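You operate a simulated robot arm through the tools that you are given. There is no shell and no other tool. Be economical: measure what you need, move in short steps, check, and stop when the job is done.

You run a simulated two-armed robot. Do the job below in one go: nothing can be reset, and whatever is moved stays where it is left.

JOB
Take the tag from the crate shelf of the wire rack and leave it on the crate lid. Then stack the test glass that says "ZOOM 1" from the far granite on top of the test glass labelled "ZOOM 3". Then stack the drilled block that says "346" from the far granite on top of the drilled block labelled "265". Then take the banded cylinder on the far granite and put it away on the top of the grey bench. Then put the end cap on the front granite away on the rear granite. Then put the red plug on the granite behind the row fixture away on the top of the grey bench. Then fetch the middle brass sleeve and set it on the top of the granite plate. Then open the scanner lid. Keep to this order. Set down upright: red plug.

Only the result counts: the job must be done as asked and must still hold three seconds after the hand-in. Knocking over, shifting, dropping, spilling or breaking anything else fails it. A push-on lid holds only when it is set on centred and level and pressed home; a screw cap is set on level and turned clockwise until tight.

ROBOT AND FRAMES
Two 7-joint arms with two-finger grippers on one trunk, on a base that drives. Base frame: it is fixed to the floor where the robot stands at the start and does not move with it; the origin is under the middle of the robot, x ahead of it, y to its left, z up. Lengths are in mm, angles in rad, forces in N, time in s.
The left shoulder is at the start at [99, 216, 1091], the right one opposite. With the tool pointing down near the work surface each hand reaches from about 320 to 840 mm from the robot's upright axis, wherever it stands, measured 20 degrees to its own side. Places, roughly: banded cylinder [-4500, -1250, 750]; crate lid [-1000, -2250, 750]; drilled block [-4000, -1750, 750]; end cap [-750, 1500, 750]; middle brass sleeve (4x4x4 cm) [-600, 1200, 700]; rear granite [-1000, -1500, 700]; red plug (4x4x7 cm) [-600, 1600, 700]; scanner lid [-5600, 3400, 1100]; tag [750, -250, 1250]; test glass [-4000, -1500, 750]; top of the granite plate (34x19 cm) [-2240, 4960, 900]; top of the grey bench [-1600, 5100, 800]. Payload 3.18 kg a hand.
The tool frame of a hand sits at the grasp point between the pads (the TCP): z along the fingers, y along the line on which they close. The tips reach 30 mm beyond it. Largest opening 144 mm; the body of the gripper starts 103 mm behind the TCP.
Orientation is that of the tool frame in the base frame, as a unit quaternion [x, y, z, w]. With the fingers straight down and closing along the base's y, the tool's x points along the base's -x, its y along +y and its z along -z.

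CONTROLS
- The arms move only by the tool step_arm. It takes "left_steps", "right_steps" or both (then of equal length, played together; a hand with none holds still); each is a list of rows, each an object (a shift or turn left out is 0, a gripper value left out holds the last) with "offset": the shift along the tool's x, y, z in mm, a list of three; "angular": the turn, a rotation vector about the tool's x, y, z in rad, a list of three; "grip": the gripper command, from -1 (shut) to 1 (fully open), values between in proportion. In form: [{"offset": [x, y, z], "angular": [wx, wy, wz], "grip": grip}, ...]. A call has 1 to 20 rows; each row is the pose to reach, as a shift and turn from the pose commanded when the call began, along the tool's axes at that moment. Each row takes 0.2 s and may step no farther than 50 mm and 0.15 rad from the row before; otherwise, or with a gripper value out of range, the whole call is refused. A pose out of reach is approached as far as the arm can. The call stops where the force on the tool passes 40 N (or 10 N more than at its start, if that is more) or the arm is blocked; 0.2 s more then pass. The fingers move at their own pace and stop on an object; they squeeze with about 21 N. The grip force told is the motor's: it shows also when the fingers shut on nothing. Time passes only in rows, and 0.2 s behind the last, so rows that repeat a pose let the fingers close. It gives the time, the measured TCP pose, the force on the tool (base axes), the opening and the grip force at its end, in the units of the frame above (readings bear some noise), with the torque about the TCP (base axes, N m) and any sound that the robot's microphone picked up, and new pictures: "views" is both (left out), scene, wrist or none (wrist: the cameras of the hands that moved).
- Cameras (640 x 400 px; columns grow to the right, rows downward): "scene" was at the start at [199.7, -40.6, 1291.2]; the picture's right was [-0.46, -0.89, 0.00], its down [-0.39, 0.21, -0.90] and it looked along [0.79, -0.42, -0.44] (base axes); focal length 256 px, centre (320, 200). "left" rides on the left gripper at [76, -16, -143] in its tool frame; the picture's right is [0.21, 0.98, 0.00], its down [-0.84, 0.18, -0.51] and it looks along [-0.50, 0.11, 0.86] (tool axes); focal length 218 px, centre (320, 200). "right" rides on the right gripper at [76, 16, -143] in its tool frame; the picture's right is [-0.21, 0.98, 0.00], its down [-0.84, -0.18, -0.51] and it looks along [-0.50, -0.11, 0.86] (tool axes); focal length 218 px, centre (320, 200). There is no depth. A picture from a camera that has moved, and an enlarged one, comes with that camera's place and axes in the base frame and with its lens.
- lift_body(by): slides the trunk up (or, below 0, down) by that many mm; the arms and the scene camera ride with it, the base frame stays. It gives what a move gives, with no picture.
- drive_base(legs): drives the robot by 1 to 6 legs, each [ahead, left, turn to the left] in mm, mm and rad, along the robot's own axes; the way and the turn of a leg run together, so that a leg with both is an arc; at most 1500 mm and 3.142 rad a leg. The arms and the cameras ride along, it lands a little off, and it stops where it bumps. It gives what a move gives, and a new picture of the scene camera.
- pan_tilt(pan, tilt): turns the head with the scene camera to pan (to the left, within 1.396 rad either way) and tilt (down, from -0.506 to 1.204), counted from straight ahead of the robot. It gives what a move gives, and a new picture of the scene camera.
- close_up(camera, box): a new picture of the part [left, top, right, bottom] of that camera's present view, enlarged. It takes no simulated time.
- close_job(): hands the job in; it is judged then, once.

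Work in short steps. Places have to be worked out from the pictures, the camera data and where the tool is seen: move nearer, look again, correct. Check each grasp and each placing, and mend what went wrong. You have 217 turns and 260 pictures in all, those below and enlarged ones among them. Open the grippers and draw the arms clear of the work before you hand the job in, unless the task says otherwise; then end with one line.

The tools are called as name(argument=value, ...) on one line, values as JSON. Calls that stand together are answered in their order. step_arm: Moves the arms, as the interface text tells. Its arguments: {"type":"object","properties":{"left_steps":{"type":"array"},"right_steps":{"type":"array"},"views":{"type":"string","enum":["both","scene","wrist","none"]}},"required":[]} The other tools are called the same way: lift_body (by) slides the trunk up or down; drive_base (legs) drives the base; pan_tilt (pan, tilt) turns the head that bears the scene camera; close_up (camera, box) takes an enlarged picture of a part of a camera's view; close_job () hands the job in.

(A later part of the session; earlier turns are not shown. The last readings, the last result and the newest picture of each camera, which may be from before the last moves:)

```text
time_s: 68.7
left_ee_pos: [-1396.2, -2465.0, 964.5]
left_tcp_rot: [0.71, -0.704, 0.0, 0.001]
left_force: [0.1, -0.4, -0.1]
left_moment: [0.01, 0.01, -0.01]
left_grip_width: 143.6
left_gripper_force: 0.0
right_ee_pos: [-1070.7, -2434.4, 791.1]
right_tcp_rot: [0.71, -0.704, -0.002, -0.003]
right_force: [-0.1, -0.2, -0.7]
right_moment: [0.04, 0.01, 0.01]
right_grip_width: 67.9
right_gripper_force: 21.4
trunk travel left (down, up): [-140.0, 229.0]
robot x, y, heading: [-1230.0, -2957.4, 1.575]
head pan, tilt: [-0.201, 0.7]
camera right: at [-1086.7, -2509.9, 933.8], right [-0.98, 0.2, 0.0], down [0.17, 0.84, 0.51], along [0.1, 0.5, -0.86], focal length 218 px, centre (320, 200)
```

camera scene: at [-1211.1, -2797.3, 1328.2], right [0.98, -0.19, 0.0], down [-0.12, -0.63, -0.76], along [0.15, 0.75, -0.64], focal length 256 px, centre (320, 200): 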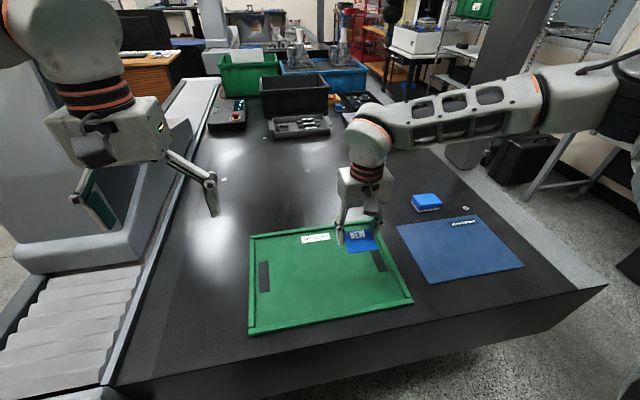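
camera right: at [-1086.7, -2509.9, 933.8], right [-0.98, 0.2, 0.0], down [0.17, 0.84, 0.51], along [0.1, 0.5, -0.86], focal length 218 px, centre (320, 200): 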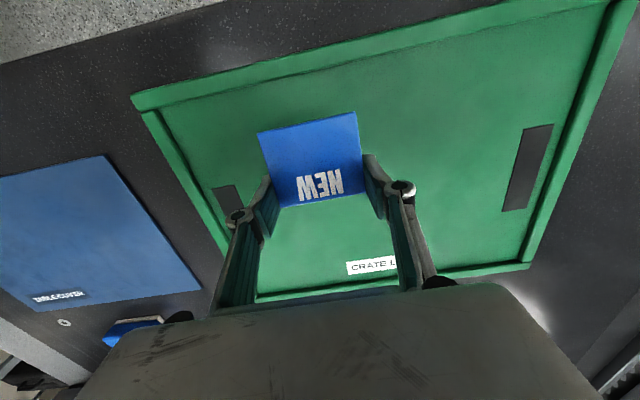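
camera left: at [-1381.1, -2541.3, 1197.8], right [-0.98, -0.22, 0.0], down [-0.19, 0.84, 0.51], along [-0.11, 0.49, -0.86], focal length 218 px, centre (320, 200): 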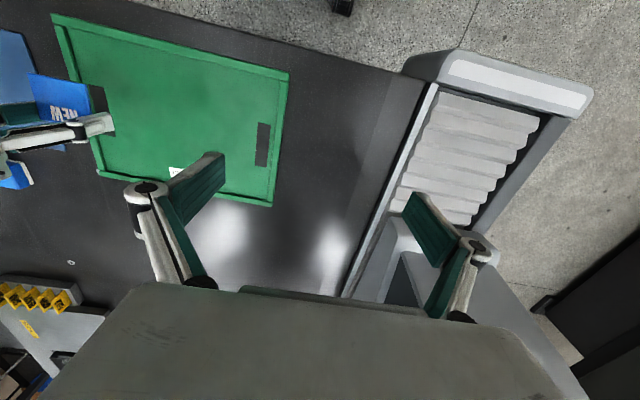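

The tag is well inside the lid outline. I lower in small steps until contact or near it.

step_arm(right_steps=[{"offset": [0, 0, 10]}, {"offset": [0, 0, 18]}, {"offset": [0, 0, 24]}, {"offset": [0, 0, 28]}, {"offset": [0, 0, 32]}, {"offset": [0, 0, 36]}], views="both")

```text
time_s: 70.1
left_ee_pos: [-1395.7, -2463.3, 964.6]
left_tcp_rot: [0.711, -0.704, 0.001, 0.001]
left_force: [-0.4, -0.7, 0.9]
left_moment: [0.0, 0.04, -0.02]
left_grip_width: 143.8
left_gripper_force: 0.0
right_ee_pos: [-1069.3, -2433.4, 754.0]
right_tcp_rot: [0.71, -0.704, -0.001, -0.001]
right_force: [-0.4, 0.2, 0.0]
right_moment: [-0.02, 0.04, 0.06]
right_grip_width: 67.8
right_gripper_force: 20.9
trunk travel left (down, up): [-140.0, 229.0]
robot x, y, heading: [-1222.9, -2956.4, 1.583]
head pan, tilt: [-0.201, 0.7]
camera scene: at [-1211.8, -2716.3, 1229.9], right [0.98, -0.19, 0.0], down [-0.12, -0.63, -0.76], along [0.15, 0.75, -0.64], focal length 256 px, centre (320, 200)
camera right: at [-1085.7, -2509.5, 896.3], right [-0.98, 0.2, 0.0], down [0.17, 0.84, 0.51], along [0.1, 0.5, -0.86], focal length 218 px, centre (320, 200)
```

scene: 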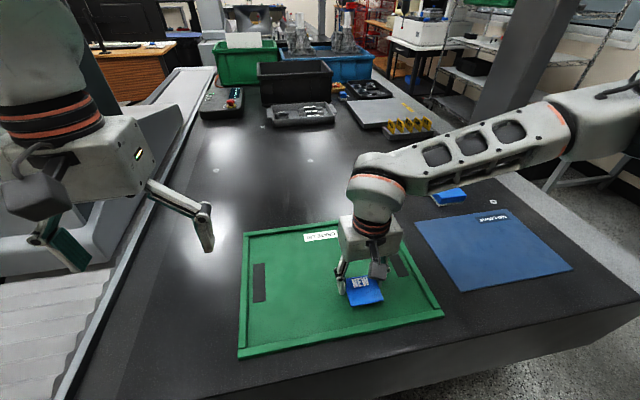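
right: 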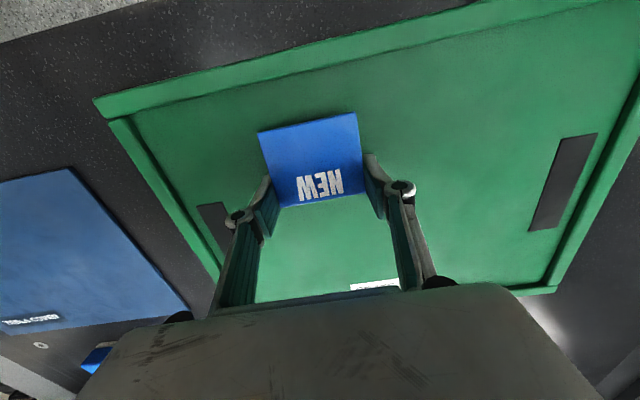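

Triangulation puts the lid top near z 710; fingertips are at about 724. I lower further in small steps until contact.

step_arm(right_steps=[{"offset": [0, 0, 4]}, {"offset": [0, 0, 7]}, {"offset": [0, 0, 10]}, {"offset": [0, 0, 13]}, {"offset": [0, 0, 16]}, {"offset": [0, 0, 19]}, {"offset": [0, 0, 22]}], views="none")

```text
time_s: 71.5
left_ee_pos: [-1395.7, -2466.5, 965.8]
left_tcp_rot: [0.71, -0.705, -0.001, 0.0]
left_force: [-0.4, 0.0, 0.7]
left_moment: [0.01, -0.01, -0.02]
left_grip_width: 143.9
left_gripper_force: 0.0
right_ee_pos: [-1068.8, -2434.8, 742.3]
right_tcp_rot: [0.708, -0.706, -0.004, -0.003]
right_force: [7.1, -7.5, 31.8]
right_moment: [-0.54, -0.58, 0.18]
right_grip_width: 67.4
right_gripper_force: 21.6
trunk travel left (down, up): [-140.0, 229.0]
robot x, y, heading: [-1220.8, -2957.8, 1.581]
head pan, tilt: [-0.201, 0.7]
stopped in row 6 (right hand): the force on the tool passed its limit at 44 N (the readings are from after the stop); the commanded pose is now the measured one
```

Contact at TCP z 742, so the surface is near 712. I raise 3 mm, open and lift away.

step_arm(right_steps=[{"offset": [0, 0, -3]}, {"offset": [0, 0, -3], "grip": 0.4}, {"offset": [0, 0, -3], "grip": 0.4}, {"offset": [0, 0, -3], "grip": 0.4}, {"offset": [0, 0, -30], "grip": 0.4}, {"offset": [0, 0, -80], "grip": 0.4}, {"offset": [0, 0, -120], "grip": 0.4}], views="wrist")

```text
time_s: 73.1
left_ee_pos: [-1396.0, -2464.6, 965.2]
left_tcp_rot: [0.71, -0.704, 0.0, 0.0]
left_force: [-0.2, -0.1, 1.2]
left_moment: [-0.02, -0.03, 0.04]
left_grip_width: 144.0
left_gripper_force: 0.0
right_ee_pos: [-1072.7, -2437.5, 860.4]
right_tcp_rot: [0.71, -0.704, -0.003, -0.003]
right_force: [-0.1, -0.7, 0.5]
right_moment: [0.05, -0.02, 0.02]
right_grip_width: 100.5
right_gripper_force: 0.0
trunk travel left (down, up): [-140.0, 229.0]
robot x, y, heading: [-1228.1, -2952.7, 1.577]
head pan, tilt: [-0.201, 0.7]
camera right: at [-1087.3, -2512.4, 1002.8], right [-0.98, 0.2, 0.0], down [0.17, 0.84, 0.51], along [0.1, 0.5, -0.86], focal length 218 px, centre (320, 200)
```

right: 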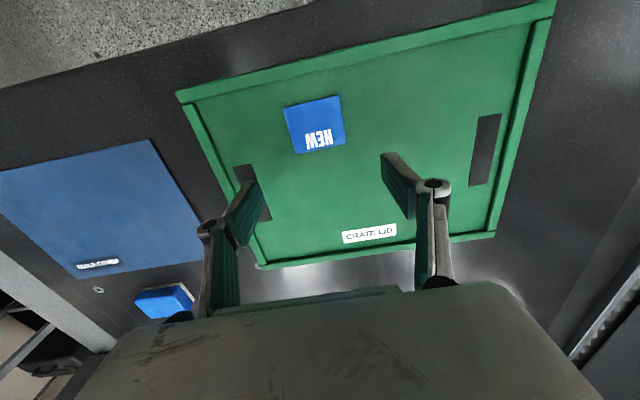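

The tag lies flat on the lid. I retract the hands to carry poses and turn to face -x to look towards the far granite.

step_arm(right_steps=[{"offset": [20, -30, -40]}, {"offset": [45, -60, -80]}, {"offset": [70, -90, -120]}, {"offset": [95, -120, -150]}], left_steps=[{"offset": [10, 0, -10]}, {"offset": [20, 0, -20]}, {"offset": [30, 0, -30]}, {"offset": [40, 0, -40]}], views="none")

pan_tilt(pan=0, tilt=0.3)

drive_base(legs=[[0, 0, 1.565]])

```text
refused: row 1 steps farther than a row can; nothing moved
```

```text
time_s: 74.0
left_ee_pos: [-1395.8, -2464.9, 964.2]
left_tcp_rot: [0.709, -0.705, 0.001, 0.001]
left_force: [0.2, 1.0, -0.8]
left_moment: [0.01, -0.03, -0.02]
left_grip_width: 143.9
left_gripper_force: 0.0
right_ee_pos: [-1071.5, -2435.8, 858.6]
right_tcp_rot: [0.71, -0.704, -0.002, -0.003]
right_force: [0.9, -0.5, 0.5]
right_moment: [0.0, 0.03, -0.03]
right_grip_width: 100.7
right_gripper_force: 0.0
trunk travel left (down, up): [-140.0, 229.0]
robot x, y, heading: [-1224.3, -2954.3, 1.579]
head pan, tilt: [0.0, 0.3]
camera scene: at [-1228.5, -2706.6, 1266.0], right [1.0, 0.01, 0.0], down [0.0, -0.3, -0.96], along [-0.01, 0.95, -0.3], focal length 256 px, centre (320, 200)
```

scene: 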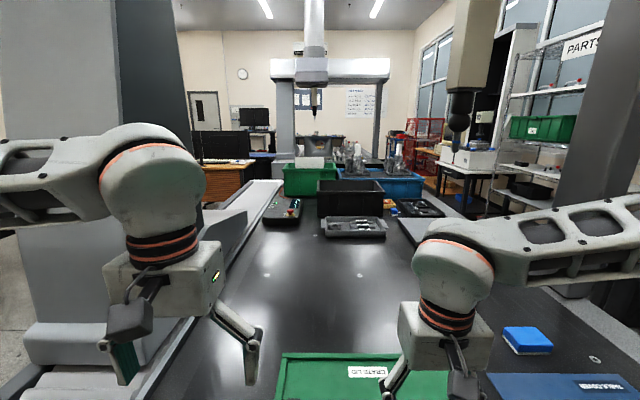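

```text
time_s: 78.2
left_ee_pos: [-1720.3, -3118.6, 964.6]
left_tcp_rot: [1.0, -0.002, 0.0, 0.0]
left_force: [-0.7, -1.6, 1.3]
left_moment: [0.01, 0.0, 0.03]
left_grip_width: 143.9
left_gripper_force: 0.0
right_ee_pos: [-1745.7, -2794.8, 859.5]
right_tcp_rot: [1.0, -0.002, -0.003, 0.0]
right_force: [-0.2, 0.2, 0.5]
right_moment: [0.03, 0.0, -0.01]
right_grip_width: 100.6
right_gripper_force: 0.1
trunk travel left (down, up): [-140.0, 229.0]
robot x, y, heading: [-1225.6, -2953.6, 3.141]
head pan, tilt: [0.0, 0.3]
camera scene: at [-1474.1, -2953.7, 1266.0], right [0.0, 1.0, 0.0], down [0.3, 0.0, -0.96], along [-0.96, 0.0, -0.3], focal length 256 px, centre (320, 200)
```

scene: 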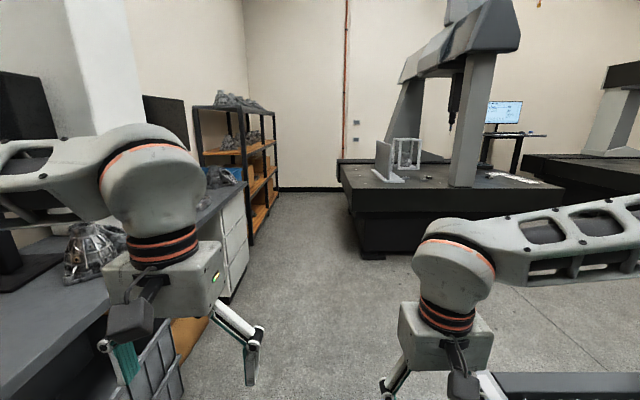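

The far granite is ahead with a portal gantry. I zoom in to see what is on it.

close_up(camera="scene", box=[330, 120, 570, 220])

drive_base(legs=[[1200, 0, 0]])

pan_tilt(pan=-0.9, tilt=0.3)

```text
2.67 times, centred on (450, 170) of scene
camera zoom: at [-1474.1, -2953.7, 1266.0], right [0.0, 1.0, 0.0], down [0.3, 0.0, -0.96], along [-0.96, 0.0, -0.3], focal length 682 px, centre (-27, 280)
```

zoom: 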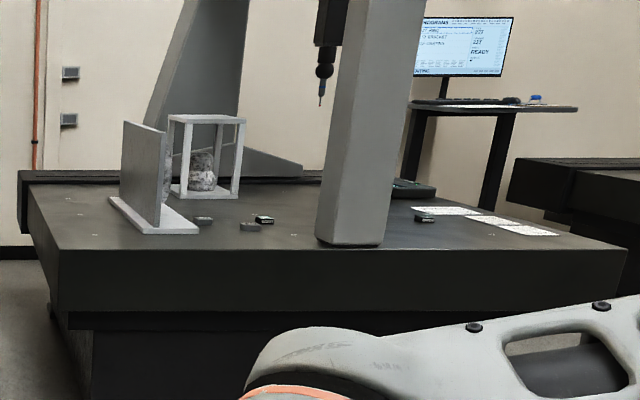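

```text
time_s: 84.2
left_ee_pos: [-2895.6, -3129.9, 963.8]
left_tcp_rot: [1.0, 0.004, 0.001, 0.0]
left_force: [-0.4, -0.1, -0.2]
left_moment: [-0.02, 0.01, -0.01]
left_grip_width: 144.0
left_gripper_force: 0.1
right_ee_pos: [-2924.9, -2805.6, 858.7]
right_tcp_rot: [1.0, 0.004, -0.003, 0.0]
right_force: [0.3, 0.6, -0.2]
right_moment: [-0.01, 0.01, -0.03]
right_grip_width: 101.0
right_gripper_force: 0.1
trunk travel left (down, up): [-140.0, 229.0]
robot x, y, heading: [-2405.9, -2959.2, -3.129]
head pan, tilt: [0.0, 0.3]
camera scene: at [-2651.5, -2961.0, 1266.0], right [-0.01, 1.0, 0.0], down [0.3, 0.0, -0.96], along [-0.96, -0.01, -0.3], focal length 256 px, centre (320, 200)
```

scene: 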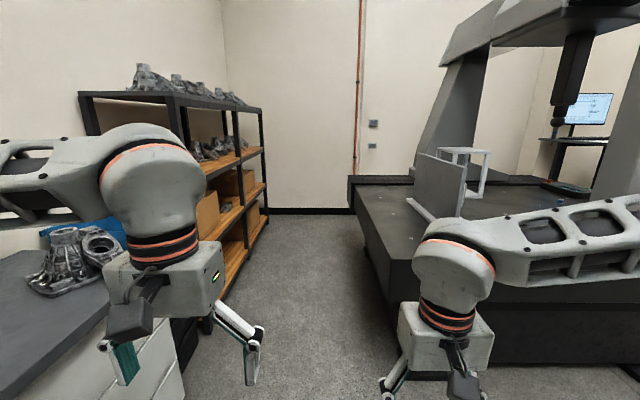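

```text
time_s: 85.4
left_ee_pos: [-2895.9, -3129.8, 964.9]
left_tcp_rot: [1.0, 0.005, 0.001, 0.001]
left_force: [0.0, -0.2, -0.4]
left_moment: [0.0, 0.0, -0.02]
left_grip_width: 144.1
left_gripper_force: 0.0
right_ee_pos: [-2923.8, -2805.9, 859.5]
right_tcp_rot: [1.0, 0.003, -0.003, 0.0]
right_force: [0.2, 0.1, -0.3]
right_moment: [0.01, 0.0, -0.01]
right_grip_width: 100.8
right_gripper_force: 0.1
trunk travel left (down, up): [-140.0, 229.0]
robot x, y, heading: [-2401.9, -2960.6, -3.13]
head pan, tilt: [-0.901, 0.3]
camera scene: at [-2616.8, -2887.5, 1266.0], right [0.78, 0.63, 0.0], down [0.19, -0.23, -0.96], along [-0.6, 0.74, -0.3], focal length 256 px, centre (320, 200)
```

scene: 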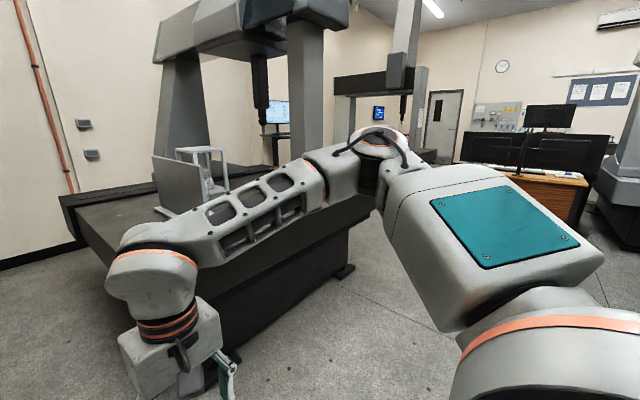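

The far granite's near edge is about x -3640 with a gantry column near (-3750, -1684). I strafe right along the open floor to face it around y -1750.

drive_base(legs=[[0, -1200, 0], [450, 0, 0]])

pan_tilt(pan=0, tilt=0.35)

close_up(camera="scene", box=[160, 150, 480, 350])

```text
time_s: 98.5
left_ee_pos: [-3365.7, -1952.7, 964.5]
left_tcp_rot: [1.0, 0.014, 0.001, -0.002]
left_force: [-1.2, -0.6, -0.1]
left_moment: [0.0, 0.01, 0.01]
left_grip_width: 144.0
left_gripper_force: 0.0
right_ee_pos: [-3402.2, -1629.8, 859.1]
right_tcp_rot: [1.0, 0.014, -0.004, 0.001]
right_force: [0.5, -0.6, -0.2]
right_moment: [-0.02, 0.01, -0.01]
right_grip_width: 100.7
right_gripper_force: 0.1
trunk travel left (down, up): [-140.0, 229.0]
robot x, y, heading: [-2874.0, -1775.3, -3.114]
head pan, tilt: [-0.901, 0.3]
camera scene: at [-3091.7, -1706.4, 1266.0], right [0.77, 0.64, 0.0], down [0.19, -0.23, -0.96], along [-0.61, 0.73, -0.3], focal length 256 px, centre (320, 200)
```

scene: 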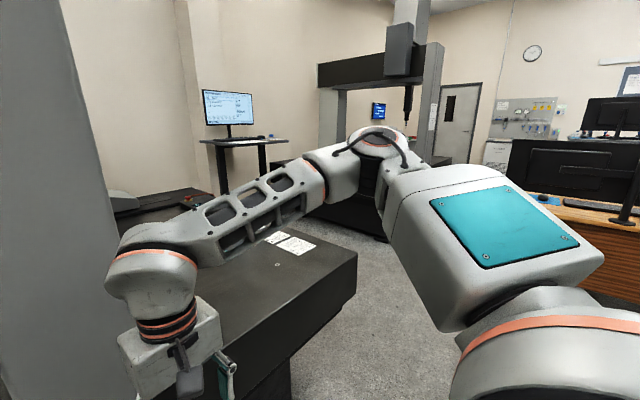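

```text
time_s: 99.7
left_ee_pos: [-3365.8, -1953.7, 964.4]
left_tcp_rot: [1.0, 0.013, 0.001, 0.0]
left_force: [-0.4, 0.4, -0.9]
left_moment: [-0.01, -0.02, -0.01]
left_grip_width: 144.0
left_gripper_force: 0.1
right_ee_pos: [-3399.5, -1629.7, 859.2]
right_tcp_rot: [1.0, 0.013, -0.004, 0.0]
right_force: [0.0, -0.9, 0.0]
right_moment: [0.04, 0.02, 0.01]
right_grip_width: 100.5
right_gripper_force: 0.0
trunk travel left (down, up): [-140.0, 229.0]
robot x, y, heading: [-2880.4, -1774.7, -3.118]
head pan, tilt: [0.0, 0.351]
camera scene: at [-3124.5, -1780.4, 1261.3], right [-0.03, 1.0, 0.0], down [0.34, 0.01, -0.94], along [-0.94, -0.02, -0.34], focal length 256 px, centre (320, 200)
```

scene: 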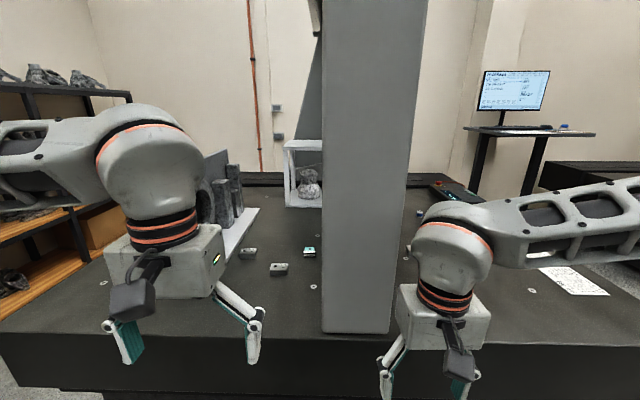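

```text
2.00 times, centred on (320, 250) of scene
camera zoom: at [-3124.5, -1780.4, 1261.3], right [-0.03, 1.0, 0.0], down [0.34, 0.01, -0.94], along [-0.94, -0.02, -0.34], focal length 511 px, centre (320, 100)
```

zoom: 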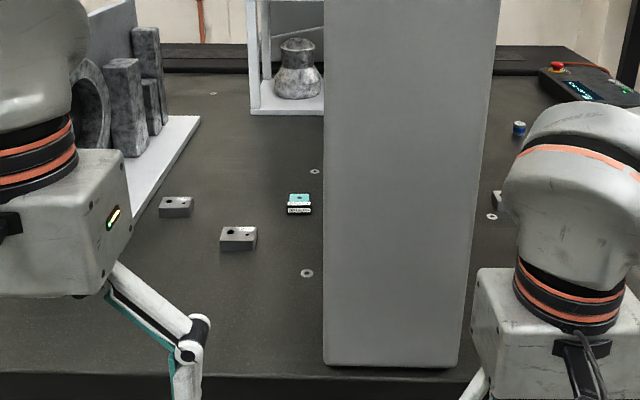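

I see two drilled blocks, a teal-topped item with a label, something hidden behind the right hand and the banded cylinder. I zoom further to read the labels.

close_up(camera="scene", box=[232, 235, 328, 295])

close_up(camera="scene", box=[390, 195, 470, 245])

```text
6.67 times, centred on (280, 265) of scene
camera zoom: at [-3124.5, -1780.4, 1261.3], right [-0.03, 1.0, 0.0], down [0.34, 0.01, -0.94], along [-0.94, -0.02, -0.34], focal length 1704 px, centre (587, -233)
```

zoom: 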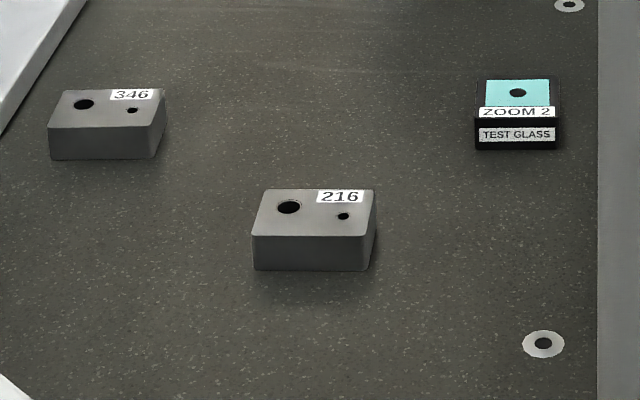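

```text
8.00 times, centred on (430, 220) of scene
camera zoom: at [-3124.5, -1780.4, 1261.3], right [-0.03, 1.0, 0.0], down [0.34, 0.01, -0.94], along [-0.94, -0.02, -0.34], focal length 2044 px, centre (-560, 40)
```

zoom: 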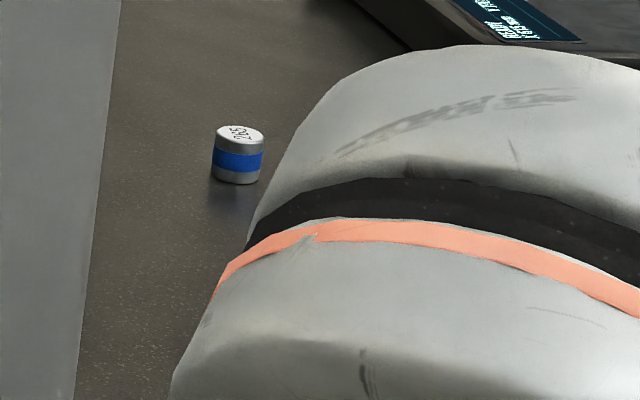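

This side shows blocks 346 and 216 and glass ZOOM 2. I strafe right to view the area on the other side of the column.

drive_base(legs=[[0, -550, 0]])

close_up(camera="scene", box=[160, 150, 480, 350])

```text
time_s: 104.8
left_ee_pos: [-3381.7, -1436.8, 964.7]
left_tcp_rot: [1.0, 0.022, 0.001, 0.0]
left_force: [0.2, -0.2, 0.5]
left_moment: [-0.02, 0.03, 0.0]
left_grip_width: 144.0
left_gripper_force: 0.1
right_ee_pos: [-3422.9, -1113.2, 859.8]
right_tcp_rot: [1.0, 0.023, -0.004, 0.0]
right_force: [1.4, 0.5, 0.2]
right_moment: [0.02, -0.01, 0.0]
right_grip_width: 101.1
right_gripper_force: 0.0
trunk travel left (down, up): [-140.0, 229.0]
robot x, y, heading: [-2896.4, -1249.6, -3.093]
head pan, tilt: [0.0, 0.351]
camera scene: at [-3143.7, -1258.0, 1261.3], right [-0.05, 1.0, 0.0], down [0.34, 0.02, -0.94], along [-0.94, -0.04, -0.34], focal length 256 px, centre (320, 200)
```

scene: 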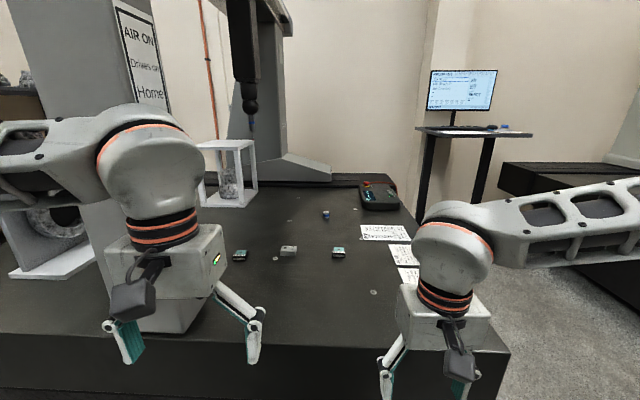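

```text
2.00 times, centred on (320, 250) of scene
camera zoom: at [-3143.7, -1258.0, 1261.3], right [-0.05, 1.0, 0.0], down [0.34, 0.02, -0.94], along [-0.94, -0.04, -0.34], focal length 511 px, centre (320, 100)
```

zoom: 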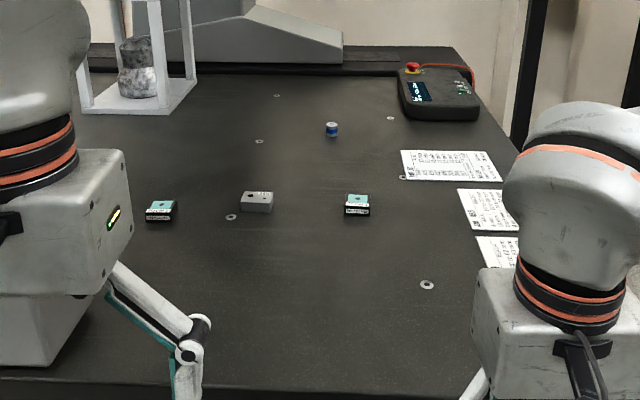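

close_up(camera="scene", box=[228, 232, 356, 312])

```text
5.00 times, centred on (292, 272) of scene
camera zoom: at [-3143.7, -1258.0, 1261.3], right [-0.05, 1.0, 0.0], down [0.34, 0.02, -0.94], along [-0.94, -0.04, -0.34], focal length 1278 px, centre (460, -160)
```

zoom: 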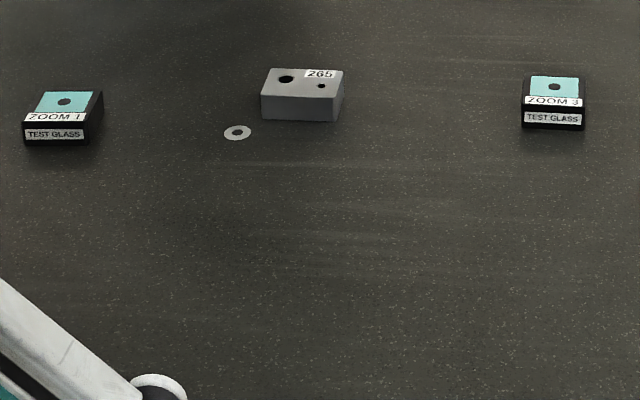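

ZOOM 1 is at about (-4000, -1607), 265 at (-4047, -1424) and ZOOM 3 at (-4047, -1219). ZOOM 1 sits just behind the column, so I retract the left hand to see the column's extent.

step_arm(left_steps=[{"offset": [30, 0, -20]}, {"offset": [60, 0, -40]}, {"offset": [90, 0, -60]}, {"offset": [120, 0, -90]}, {"offset": [130, 0, -130]}], right_steps=[{"offset": [30, 0, -30]}, {"offset": [60, 0, -60]}, {"offset": [90, 0, -90]}, {"offset": [120, 0, -120]}, {"offset": [120, 0, -150]}], views="none")

pan_tilt(pan=0.35, tilt=0.5)

```text
time_s: 106.0
left_ee_pos: [-3251.3, -1429.4, 1094.1]
left_tcp_rot: [1.0, 0.022, 0.001, 0.001]
left_force: [-0.3, -0.2, 1.4]
left_moment: [0.04, 0.01, -0.02]
left_grip_width: 143.9
left_gripper_force: 0.1
right_ee_pos: [-3301.5, -1107.6, 1007.0]
right_tcp_rot: [1.0, 0.023, -0.003, 0.0]
right_force: [0.3, 0.5, -0.4]
right_moment: [-0.03, 0.02, 0.04]
right_grip_width: 100.8
right_gripper_force: 0.0
trunk travel left (down, up): [-140.0, 229.0]
robot x, y, heading: [-2894.2, -1248.7, -3.099]
head pan, tilt: [0.0, 0.351]
```

```text
time_s: 106.8
left_ee_pos: [-3253.2, -1429.2, 1093.4]
left_tcp_rot: [1.0, 0.023, 0.001, 0.0]
left_force: [-1.0, -0.5, 0.7]
left_moment: [-0.01, 0.03, 0.01]
left_grip_width: 144.0
left_gripper_force: 0.0
right_ee_pos: [-3303.1, -1108.2, 1007.1]
right_tcp_rot: [1.0, 0.023, -0.003, 0.001]
right_force: [0.6, -0.5, 0.0]
right_moment: [-0.02, 0.0, 0.0]
right_grip_width: 100.8
right_gripper_force: 0.1
trunk travel left (down, up): [-140.0, 229.0]
robot x, y, heading: [-2897.7, -1250.1, -3.096]
head pan, tilt: [0.351, 0.499]
camera scene: at [-3134.6, -1289.0, 1247.7], right [-0.39, 0.92, 0.0], down [0.44, 0.18, -0.88], along [-0.81, -0.34, -0.48], focal length 256 px, centre (320, 200)
```

scene: 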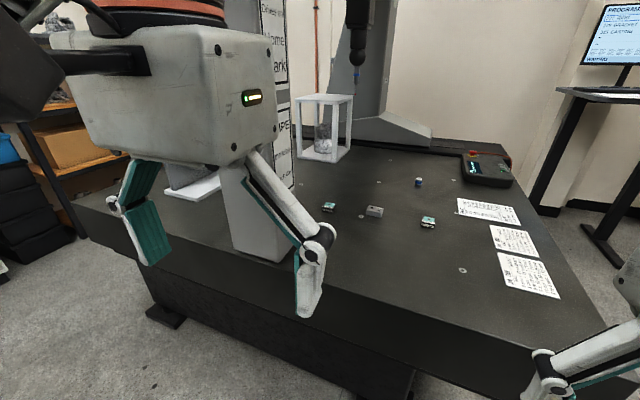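

The column occupies x -3640…-3740, y -1790…-1640, so the right arm can reach ZOOM 1 from an axis near y -1480. I fold the left hand out to the side, then drive closer.

step_arm(left_steps=[{"offset": [17, 40, 0]}, {"offset": [34, 80, 0]}, {"offset": [51, 125, 0]}, {"offset": [68, 170, 0]}, {"offset": [86, 215, 0]}], views="none")

drive_base(legs=[[0, 225, -0.045], [350, 0, 0]])

```text
time_s: 108.0
left_ee_pos: [-3147.6, -1613.3, 1089.9]
left_tcp_rot: [1.0, 0.023, 0.0, 0.0]
left_force: [0.6, 0.0, -0.3]
left_moment: [-0.01, 0.03, 0.0]
left_grip_width: 144.0
left_gripper_force: 0.0
left hand out of reach, approached as far as the arm can: row 5
right_ee_pos: [-3301.7, -1108.0, 1007.3]
right_tcp_rot: [1.0, 0.023, -0.004, 0.0]
right_force: [0.6, 0.1, 0.6]
right_moment: [-0.01, 0.02, -0.01]
right_grip_width: 100.8
right_gripper_force: 0.0
trunk travel left (down, up): [-140.0, 229.0]
robot x, y, heading: [-2898.0, -1248.2, -3.095]
head pan, tilt: [0.351, 0.499]
```

```text
time_s: 112.5
left_ee_pos: [-3519.4, -1830.5, 1090.6]
left_tcp_rot: [1.0, 0.002, 0.001, 0.0]
left_force: [-0.2, -0.1, -0.2]
left_moment: [0.01, -0.03, -0.03]
left_grip_width: 144.1
left_gripper_force: 0.0
right_ee_pos: [-3650.0, -1317.1, 1006.6]
right_tcp_rot: [1.0, 0.0, -0.003, 0.0]
right_force: [0.8, 0.2, 0.1]
right_moment: [-0.02, -0.04, 0.0]
right_grip_width: 100.7
right_gripper_force: 0.1
trunk travel left (down, up): [-140.0, 229.0]
robot x, y, heading: [-3252.0, -1475.1, -3.146]
head pan, tilt: [0.351, 0.499]
camera scene: at [-3490.4, -1505.6, 1247.6], right [-0.34, 0.94, 0.0], down [0.45, 0.17, -0.88], along [-0.82, -0.3, -0.48], focal length 256 px, centre (320, 200)
```

scene: 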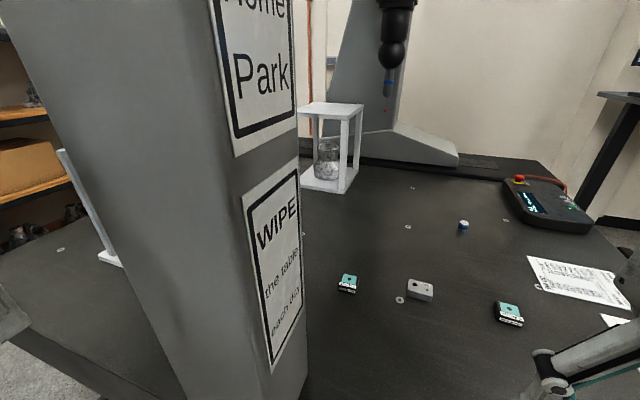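

I refine: ZOOM 1 ≈ (-3980, -1604), 265 ≈ (-4026, -1423), ZOOM 3 ≈ (-4022, -1222). I nudge the base 45 mm closer and 40 mm left for reach, then bring the right hand above ZOOM 1.

drive_base(legs=[[45, 40, 0]])

step_arm(right_steps=[{"offset": [-30, 10, 0], "grip": 0.6}, {"offset": [-60, 35, 0]}, {"offset": [-90, 60, 0]}, {"offset": [-120, 90, 5]}, {"offset": [-150, 115, 10]}, {"offset": [-180, 140, 20]}, {"offset": [-210, 165, 30]}, {"offset": [-240, 190, 40]}, {"offset": [-265, 215, 50]}, {"offset": [-285, 235, 60]}], views="both")

```text
time_s: 113.6
left_ee_pos: [-3563.2, -1870.7, 1089.9]
left_tcp_rot: [1.0, 0.001, 0.001, 0.0]
left_force: [-0.5, 0.2, -0.2]
left_moment: [0.0, 0.01, 0.01]
left_grip_width: 143.9
left_gripper_force: 0.1
right_ee_pos: [-3694.5, -1357.5, 1007.1]
right_tcp_rot: [1.0, 0.0, -0.003, -0.001]
right_force: [0.4, -0.4, -0.5]
right_moment: [0.02, -0.02, 0.01]
right_grip_width: 100.7
right_gripper_force: 0.0
trunk travel left (down, up): [-140.0, 229.0]
robot x, y, heading: [-3296.2, -1518.1, -3.147]
head pan, tilt: [0.351, 0.499]
camera scene: at [-3535.2, -1546.5, 1247.6], right [-0.35, 0.94, 0.0], down [0.45, 0.17, -0.88], along [-0.82, -0.3, -0.48], focal length 256 px, centre (320, 200)
```

scene: 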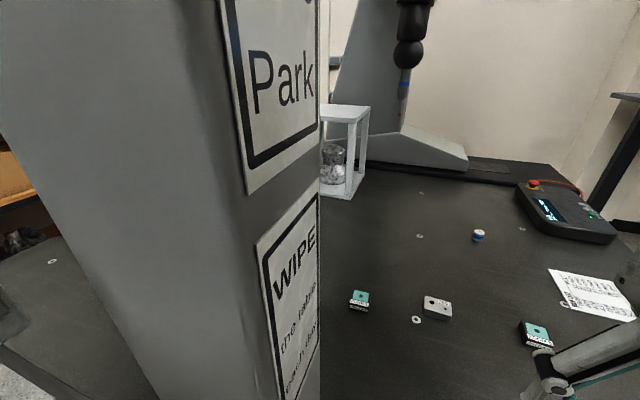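

```text
time_s: 115.8
left_ee_pos: [-3562.7, -1870.5, 1090.8]
left_tcp_rot: [1.0, 0.001, -0.001, 0.0]
left_force: [-0.3, 0.2, 0.8]
left_moment: [0.02, 0.06, -0.03]
left_grip_width: 144.2
left_gripper_force: 0.1
right_ee_pos: [-3859.1, -1366.2, 924.2]
right_tcp_rot: [1.0, 0.001, -0.004, 0.0]
right_force: [0.0, -0.4, 1.2]
right_moment: [0.0, 0.07, 0.0]
right_grip_width: 115.1
right_gripper_force: 0.0
right hand out of reach, approached as far as the arm can: row 2, 3, 4, 5, 6, 7, 8, 9, 10
trunk travel left (down, up): [-140.0, 229.0]
robot x, y, heading: [-3296.2, -1517.1, -3.143]
head pan, tilt: [0.351, 0.499]
camera scene: at [-3533.3, -1546.2, 1248.1], right [-0.35, 0.94, 0.0], down [0.45, 0.17, -0.88], along [-0.82, -0.3, -0.48], focal length 256 px, centre (320, 200)
camera right: at [-3780.6, -1379.7, 1066.5], right [-0.21, -0.98, 0.0], down [-0.84, 0.18, 0.52], along [-0.5, 0.1, -0.86], focal length 218 px, centre (320, 200)
```

scene: 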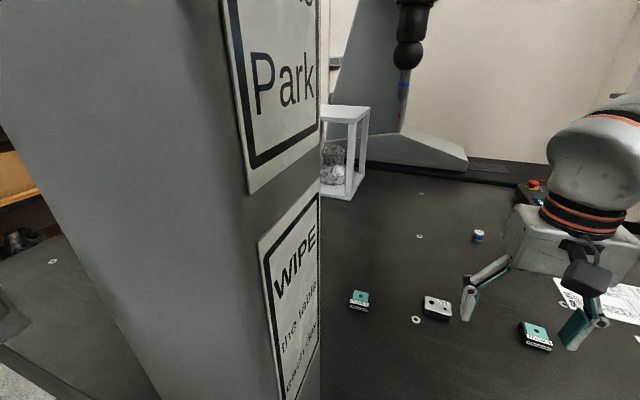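
right: 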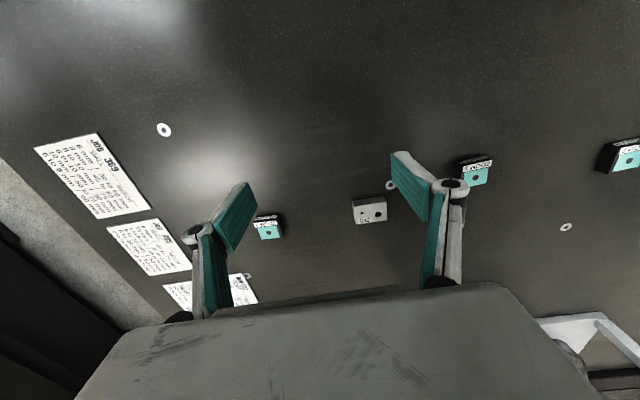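

The arm can't cross inward that far; I'll put the hand at the right depth here and then shift the base left so ZOOM 1 (≈(-3984, -1611)) is on the arm's own side.

step_arm(right_steps=[{"offset": [-40, 0, -10]}, {"offset": [-80, 0, -20]}, {"offset": [-120, 0, -20]}, {"offset": [-120, 0, -20]}], views="none")

drive_base(legs=[[0, 240, 0]])

step_arm(right_steps=[{"offset": [0, 0, 0]}], views="wrist")

```text
time_s: 116.8
left_ee_pos: [-3563.1, -1868.9, 1090.2]
left_tcp_rot: [1.0, 0.001, 0.0, 0.0]
left_force: [-0.4, -0.8, -0.1]
left_moment: [0.0, 0.0, -0.03]
left_grip_width: 143.9
left_gripper_force: 0.2
right_ee_pos: [-3944.8, -1308.5, 942.5]
right_tcp_rot: [1.0, 0.002, -0.003, 0.0]
right_force: [-0.4, -0.1, -0.5]
right_moment: [0.0, 0.02, 0.03]
right_grip_width: 115.5
right_gripper_force: 0.1
right hand out of reach, approached as far as the arm can: row 1, 2, 3, 4
trunk travel left (down, up): [-140.0, 229.0]
robot x, y, heading: [-3297.2, -1520.8, -3.139]
head pan, tilt: [0.351, 0.499]
```

```text
time_s: 118.8
left_ee_pos: [-3556.8, -2032.1, 1090.2]
left_tcp_rot: [1.0, 0.002, -0.002, 0.0]
left_force: [-0.8, 0.0, 0.2]
left_moment: [-0.02, 0.02, 0.0]
left_grip_width: 143.8
left_gripper_force: 0.1
right_ee_pos: [-3940.8, -1473.5, 946.0]
right_tcp_rot: [1.0, 0.001, -0.006, 0.0]
right_force: [-0.3, 0.4, -0.1]
right_moment: [-0.02, -0.01, -0.02]
right_grip_width: 115.6
right_gripper_force: 0.1
trunk travel left (down, up): [-140.0, 229.0]
robot x, y, heading: [-3293.1, -1675.7, -3.135]
head pan, tilt: [0.351, 0.499]
stopped in leg 1: the robot was blocked; the commanded pose is now the measured one
camera scene: at [-3528.6, -1709.1, 1250.4], right [-0.34, 0.94, 0.0], down [0.43, 0.16, -0.89], along [-0.84, -0.3, -0.46], focal length 256 px, centre (320, 200)
```

scene: 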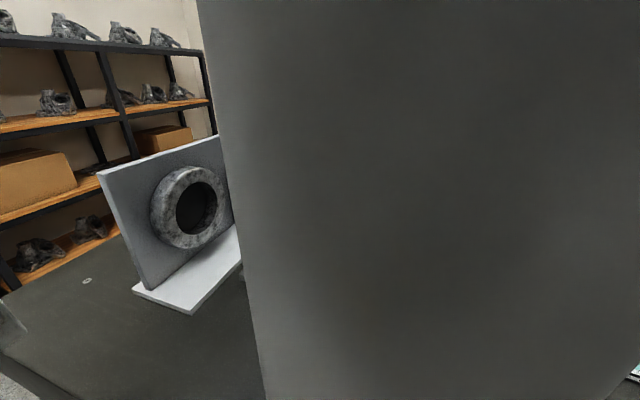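

```text
time_s: 119.2
left_ee_pos: [-3556.8, -2033.0, 1090.3]
left_tcp_rot: [1.0, 0.002, -0.002, 0.0]
left_force: [0.1, -0.8, 0.2]
left_moment: [-0.05, -0.03, 0.01]
left_grip_width: 143.9
left_gripper_force: 0.0
right_ee_pos: [-3940.5, -1472.4, 946.0]
right_tcp_rot: [1.0, 0.001, -0.006, 0.0]
right_force: [0.3, -0.3, -0.6]
right_moment: [0.02, 0.04, -0.02]
right_grip_width: 115.1
right_gripper_force: 0.0
trunk travel left (down, up): [-140.0, 229.0]
robot x, y, heading: [-3295.4, -1678.6, -3.135]
head pan, tilt: [0.351, 0.499]
camera right: at [-3862.2, -1487.2, 1088.3], right [-0.21, -0.98, 0.0], down [-0.84, 0.18, 0.52], along [-0.51, 0.11, -0.86], focal length 218 px, centre (320, 200)
```

right: 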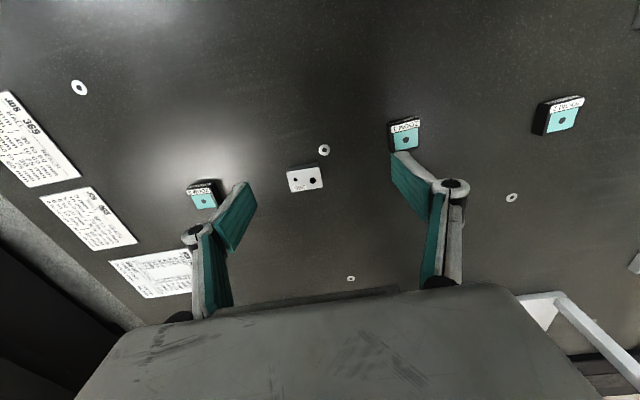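

The base was blocked; I need to see what touches the column, so I look toward the right arm.

pan_tilt(pan=-0.45, tilt=0.4)

```text
time_s: 120.3
left_ee_pos: [-3560.8, -2031.5, 1090.0]
left_tcp_rot: [1.0, 0.002, 0.0, 0.0]
left_force: [0.3, -0.4, 0.3]
left_moment: [-0.01, 0.02, -0.01]
left_grip_width: 144.0
left_gripper_force: 0.0
right_ee_pos: [-3942.2, -1472.5, 942.9]
right_tcp_rot: [1.0, 0.001, -0.004, 0.001]
right_force: [-0.6, 0.0, -0.6]
right_moment: [-0.01, 0.0, -0.02]
right_grip_width: 115.0
right_gripper_force: 0.0
trunk travel left (down, up): [-140.0, 229.0]
robot x, y, heading: [-3295.3, -1676.0, -3.142]
head pan, tilt: [-0.45, 0.4]
camera scene: at [-3530.8, -1637.8, 1257.6], right [0.42, 0.91, 0.0], down [0.35, -0.16, -0.92], along [-0.84, 0.39, -0.38], focal length 256 px, centre (320, 200)
```

scene: 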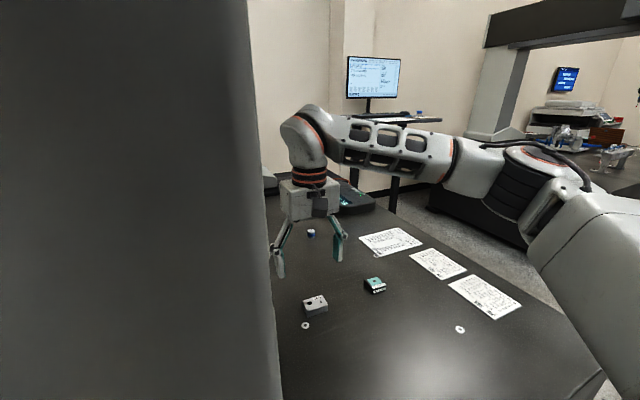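

The right arm is clear. I check the left arm near the column.

pan_tilt(pan=0.9, tilt=0.4)

```text
time_s: 121.8
left_ee_pos: [-3559.4, -2031.6, 1090.9]
left_tcp_rot: [1.0, 0.002, 0.0, 0.001]
left_force: [0.1, -0.9, -0.3]
left_moment: [-0.03, -0.01, 0.02]
left_grip_width: 143.9
left_gripper_force: 0.1
right_ee_pos: [-3941.6, -1471.7, 942.8]
right_tcp_rot: [1.0, 0.001, -0.004, 0.001]
right_force: [0.2, -0.3, 0.0]
right_moment: [0.04, -0.02, -0.02]
right_grip_width: 115.2
right_gripper_force: 0.1
trunk travel left (down, up): [-140.0, 229.0]
robot x, y, heading: [-3292.6, -1676.8, -3.138]
head pan, tilt: [0.901, 0.4]
camera scene: at [-3504.8, -1748.2, 1257.8], right [-0.78, 0.62, 0.0], down [0.24, 0.3, -0.92], along [-0.58, -0.72, -0.38], focal length 256 px, centre (320, 200)
```

scene: 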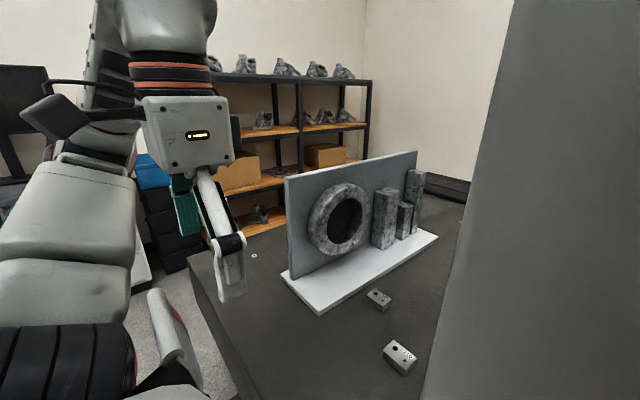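

Nothing of the arms touches; likely the head is near the column. I test whether the right hand can now move sideways over ZOOM 1 from here.

step_arm(right_steps=[{"offset": [-10, 35, 0]}, {"offset": [-20, 70, 0]}, {"offset": [-30, 105, 0]}, {"offset": [-42, 138, 0]}, {"offset": [-42, 138, 0]}], views="wrist")

```text
time_s: 123.0
left_ee_pos: [-3561.2, -2032.0, 1090.2]
left_tcp_rot: [1.0, 0.002, 0.0, 0.001]
left_force: [0.2, -0.4, -0.4]
left_moment: [-0.02, -0.03, -0.02]
left_grip_width: 144.4
left_gripper_force: 0.1
right_ee_pos: [-3932.1, -1477.7, 940.5]
right_tcp_rot: [1.0, 0.001, -0.004, 0.001]
right_force: [0.9, 0.0, -0.2]
right_moment: [0.02, 0.0, 0.03]
right_grip_width: 115.0
right_gripper_force: 0.1
right hand out of reach, approached as far as the arm can: row 1, 2, 3, 4, 5
trunk travel left (down, up): [-140.0, 229.0]
robot x, y, heading: [-3293.6, -1675.6, -3.139]
head pan, tilt: [0.901, 0.4]
camera right: at [-3856.1, -1492.4, 1083.4], right [-0.21, -0.98, 0.0], down [-0.84, 0.18, 0.51], along [-0.5, 0.1, -0.86], focal length 218 px, centre (320, 200)
```

right: 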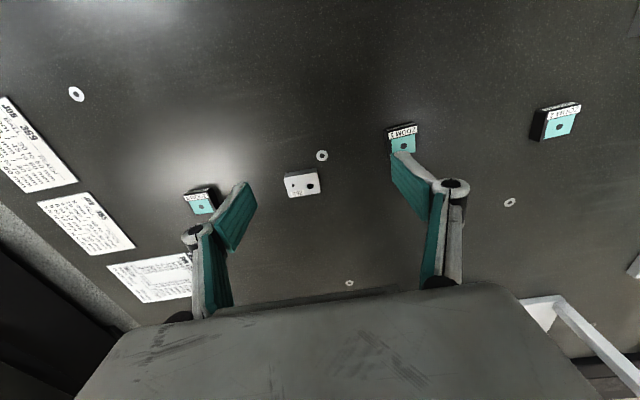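

I test whether being lower extends the reach: descend 90 mm here (items are well below and away), then move forward.

step_arm(right_steps=[{"offset": [0, 0, 30]}, {"offset": [0, 0, 60]}, {"offset": [0, 0, 90]}, {"offset": [0, 20, 90]}, {"offset": [0, 40, 90]}, {"offset": [-20, 60, 90]}, {"offset": [-35, 80, 90]}], views="none")

```text
time_s: 124.6
left_ee_pos: [-3561.9, -2030.6, 1090.4]
left_tcp_rot: [1.0, 0.001, 0.0, -0.001]
left_force: [-0.9, -0.6, -0.3]
left_moment: [-0.03, -0.04, -0.01]
left_grip_width: 144.0
left_gripper_force: 0.1
right_ee_pos: [-3925.4, -1498.5, 846.4]
right_tcp_rot: [1.0, 0.001, -0.004, 0.001]
right_force: [0.8, 1.0, -0.3]
right_moment: [-0.03, 0.01, -0.01]
right_grip_width: 115.2
right_gripper_force: 0.2
right hand out of reach, approached as far as the arm can: row 5, 6, 7
trunk travel left (down, up): [-140.0, 229.0]
robot x, y, heading: [-3292.1, -1673.3, -3.145]
head pan, tilt: [0.901, 0.4]
```

The limit looks like a wrist-roll limit with the arm pointing inward. I rotate the tool 90° counter-clockwise (closing along x) and try moving inward again.

step_arm(right_steps=[{"offset": [0, 0, -20], "angular": [0, 0, -0.14]}, {"offset": [0, 0, -40], "angular": [0, 0, -0.28]}, {"offset": [0, 0, -60], "angular": [0, 0, -0.42]}, {"offset": [0, 0, -60], "angular": [0, 0, -0.56]}, {"offset": [0, 0, -60], "angular": [0, 0, -0.7]}, {"offset": [0, 0, -60], "angular": [0, 0, -0.84]}, {"offset": [0, 0, -60], "angular": [0, 0, -0.98]}, {"offset": [0, 0, -60], "angular": [0, 0, -1.12]}, {"offset": [0, 0, -60], "angular": [0, 0, -1.26]}, {"offset": [0, 0, -60], "angular": [0, 0, -1.4]}, {"offset": [0, 0, -60], "angular": [0, 0, -1.5]}, {"offset": [-15, 30, -60], "angular": [0, 0, -1.5708]}, {"offset": [-30, 65, -60], "angular": [0, 0, -1.5708]}, {"offset": [-45, 95, -60], "angular": [0, 0, -1.5708]}, {"offset": [-55, 112, -60], "angular": [0, 0, -1.5708]}], views="wrist")

```text
time_s: 127.8
left_ee_pos: [-3561.9, -2031.0, 1089.2]
left_tcp_rot: [1.0, 0.002, 0.0, 0.0]
left_force: [-0.3, -0.3, -0.2]
left_moment: [-0.01, 0.0, -0.01]
left_grip_width: 144.0
left_gripper_force: 0.1
right_ee_pos: [-3777.3, -1534.4, 822.0]
right_tcp_rot: [0.754, 0.636, -0.157, -0.048]
right_force: [-0.8, -0.6, -1.0]
right_moment: [0.02, -0.02, -0.01]
right_grip_width: 115.3
right_gripper_force: 0.0
right hand out of reach, approached as far as the arm can: row 3, 4, 5, 6, 7, 8, 9, 10, 11, 12, 13, 14, 15
trunk travel left (down, up): [-140.0, 229.0]
robot x, y, heading: [-3293.6, -1678.9, -3.14]
head pan, tilt: [0.901, 0.4]
camera right: at [-3708.0, -1442.8, 939.3], right [0.89, -0.39, -0.23], down [-0.14, -0.72, 0.68], along [-0.43, -0.57, -0.7], focal length 218 px, centre (320, 200)
```

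right: 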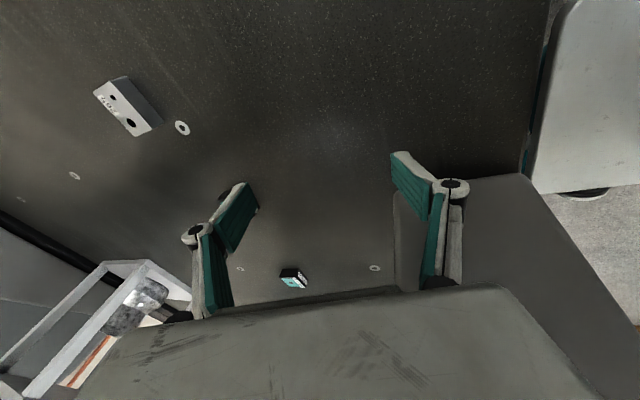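

Wrong direction: it tilted the hand. I rotate back to the upright pose while moving away from the column to about (-3900, -1420, 900).

step_arm(right_steps=[{"offset": [8, -16, -5], "angular": [-0.01, 0.034, 0.139]}, {"offset": [16, -32, -10], "angular": [-0.021, 0.068, 0.277]}, {"offset": [24, -47, -15], "angular": [-0.031, 0.103, 0.416]}, {"offset": [32, -63, -20], "angular": [-0.042, 0.137, 0.555]}, {"offset": [40, -79, -26], "angular": [-0.052, 0.171, 0.693]}, {"offset": [48, -95, -31], "angular": [-0.063, 0.205, 0.832]}, {"offset": [56, -111, -36], "angular": [-0.073, 0.239, 0.971]}, {"offset": [64, -127, -41], "angular": [-0.084, 0.274, 1.11]}, {"offset": [72, -143, -46], "angular": [-0.094, 0.308, 1.248]}, {"offset": [80, -158, -52], "angular": [-0.105, 0.342, 1.387]}], views="none")

```text
time_s: 130.0
left_ee_pos: [-3561.4, -2032.3, 1088.9]
left_tcp_rot: [1.0, 0.002, 0.0, 0.0]
left_force: [-0.6, -0.3, 0.0]
left_moment: [-0.01, 0.02, 0.0]
left_grip_width: 144.3
left_gripper_force: 0.0
right_ee_pos: [-3894.7, -1425.3, 905.5]
right_tcp_rot: [1.0, -0.002, 0.001, 0.0]
right_force: [0.1, -0.8, -1.3]
right_moment: [0.02, -0.02, 0.0]
right_grip_width: 115.5
right_gripper_force: 0.1
trunk travel left (down, up): [-140.0, 229.0]
robot x, y, heading: [-3291.3, -1675.0, -3.139]
head pan, tilt: [0.901, 0.4]
```

Back upright. Now I try the opposite (clockwise) yaw of 0.75 rad and then moving inward.

step_arm(right_steps=[{"offset": [0, 0, 0], "angular": [0, 0, 0.15]}, {"offset": [0, 0, 0], "angular": [0, 0, 0.3]}, {"offset": [0, 0, 0], "angular": [0, 0, 0.45]}, {"offset": [0, 0, 0], "angular": [0, 0, 0.6]}, {"offset": [0, 0, 0], "angular": [0, 0, 0.75]}, {"offset": [-20, 40, 0], "angular": [0, 0, 0.75]}, {"offset": [-40, 80, 0], "angular": [0, 0, 0.75]}, {"offset": [-60, 120, 0], "angular": [0, 0, 0.75]}, {"offset": [-80, 160, 0], "angular": [0, 0, 0.75]}, {"offset": [-88, 185, 0], "angular": [0, 0, 0.75]}], views="none")

```text
time_s: 132.2
left_ee_pos: [-3560.7, -2032.1, 1089.4]
left_tcp_rot: [1.0, 0.002, 0.0, 0.0]
left_force: [0.0, -0.1, -0.8]
left_moment: [-0.02, 0.0, 0.03]
left_grip_width: 144.1
left_gripper_force: 0.1
right_ee_pos: [-3921.0, -1497.1, 895.4]
right_tcp_rot: [0.93, -0.367, -0.001, 0.002]
right_force: [-0.3, 0.5, -0.9]
right_moment: [-0.01, 0.01, -0.02]
right_grip_width: 115.2
right_gripper_force: 0.0
right hand out of reach, approached as far as the arm can: row 7, 8, 9, 10
trunk travel left (down, up): [-140.0, 229.0]
robot x, y, heading: [-3295.5, -1678.5, -3.143]
head pan, tilt: [0.901, 0.4]
```

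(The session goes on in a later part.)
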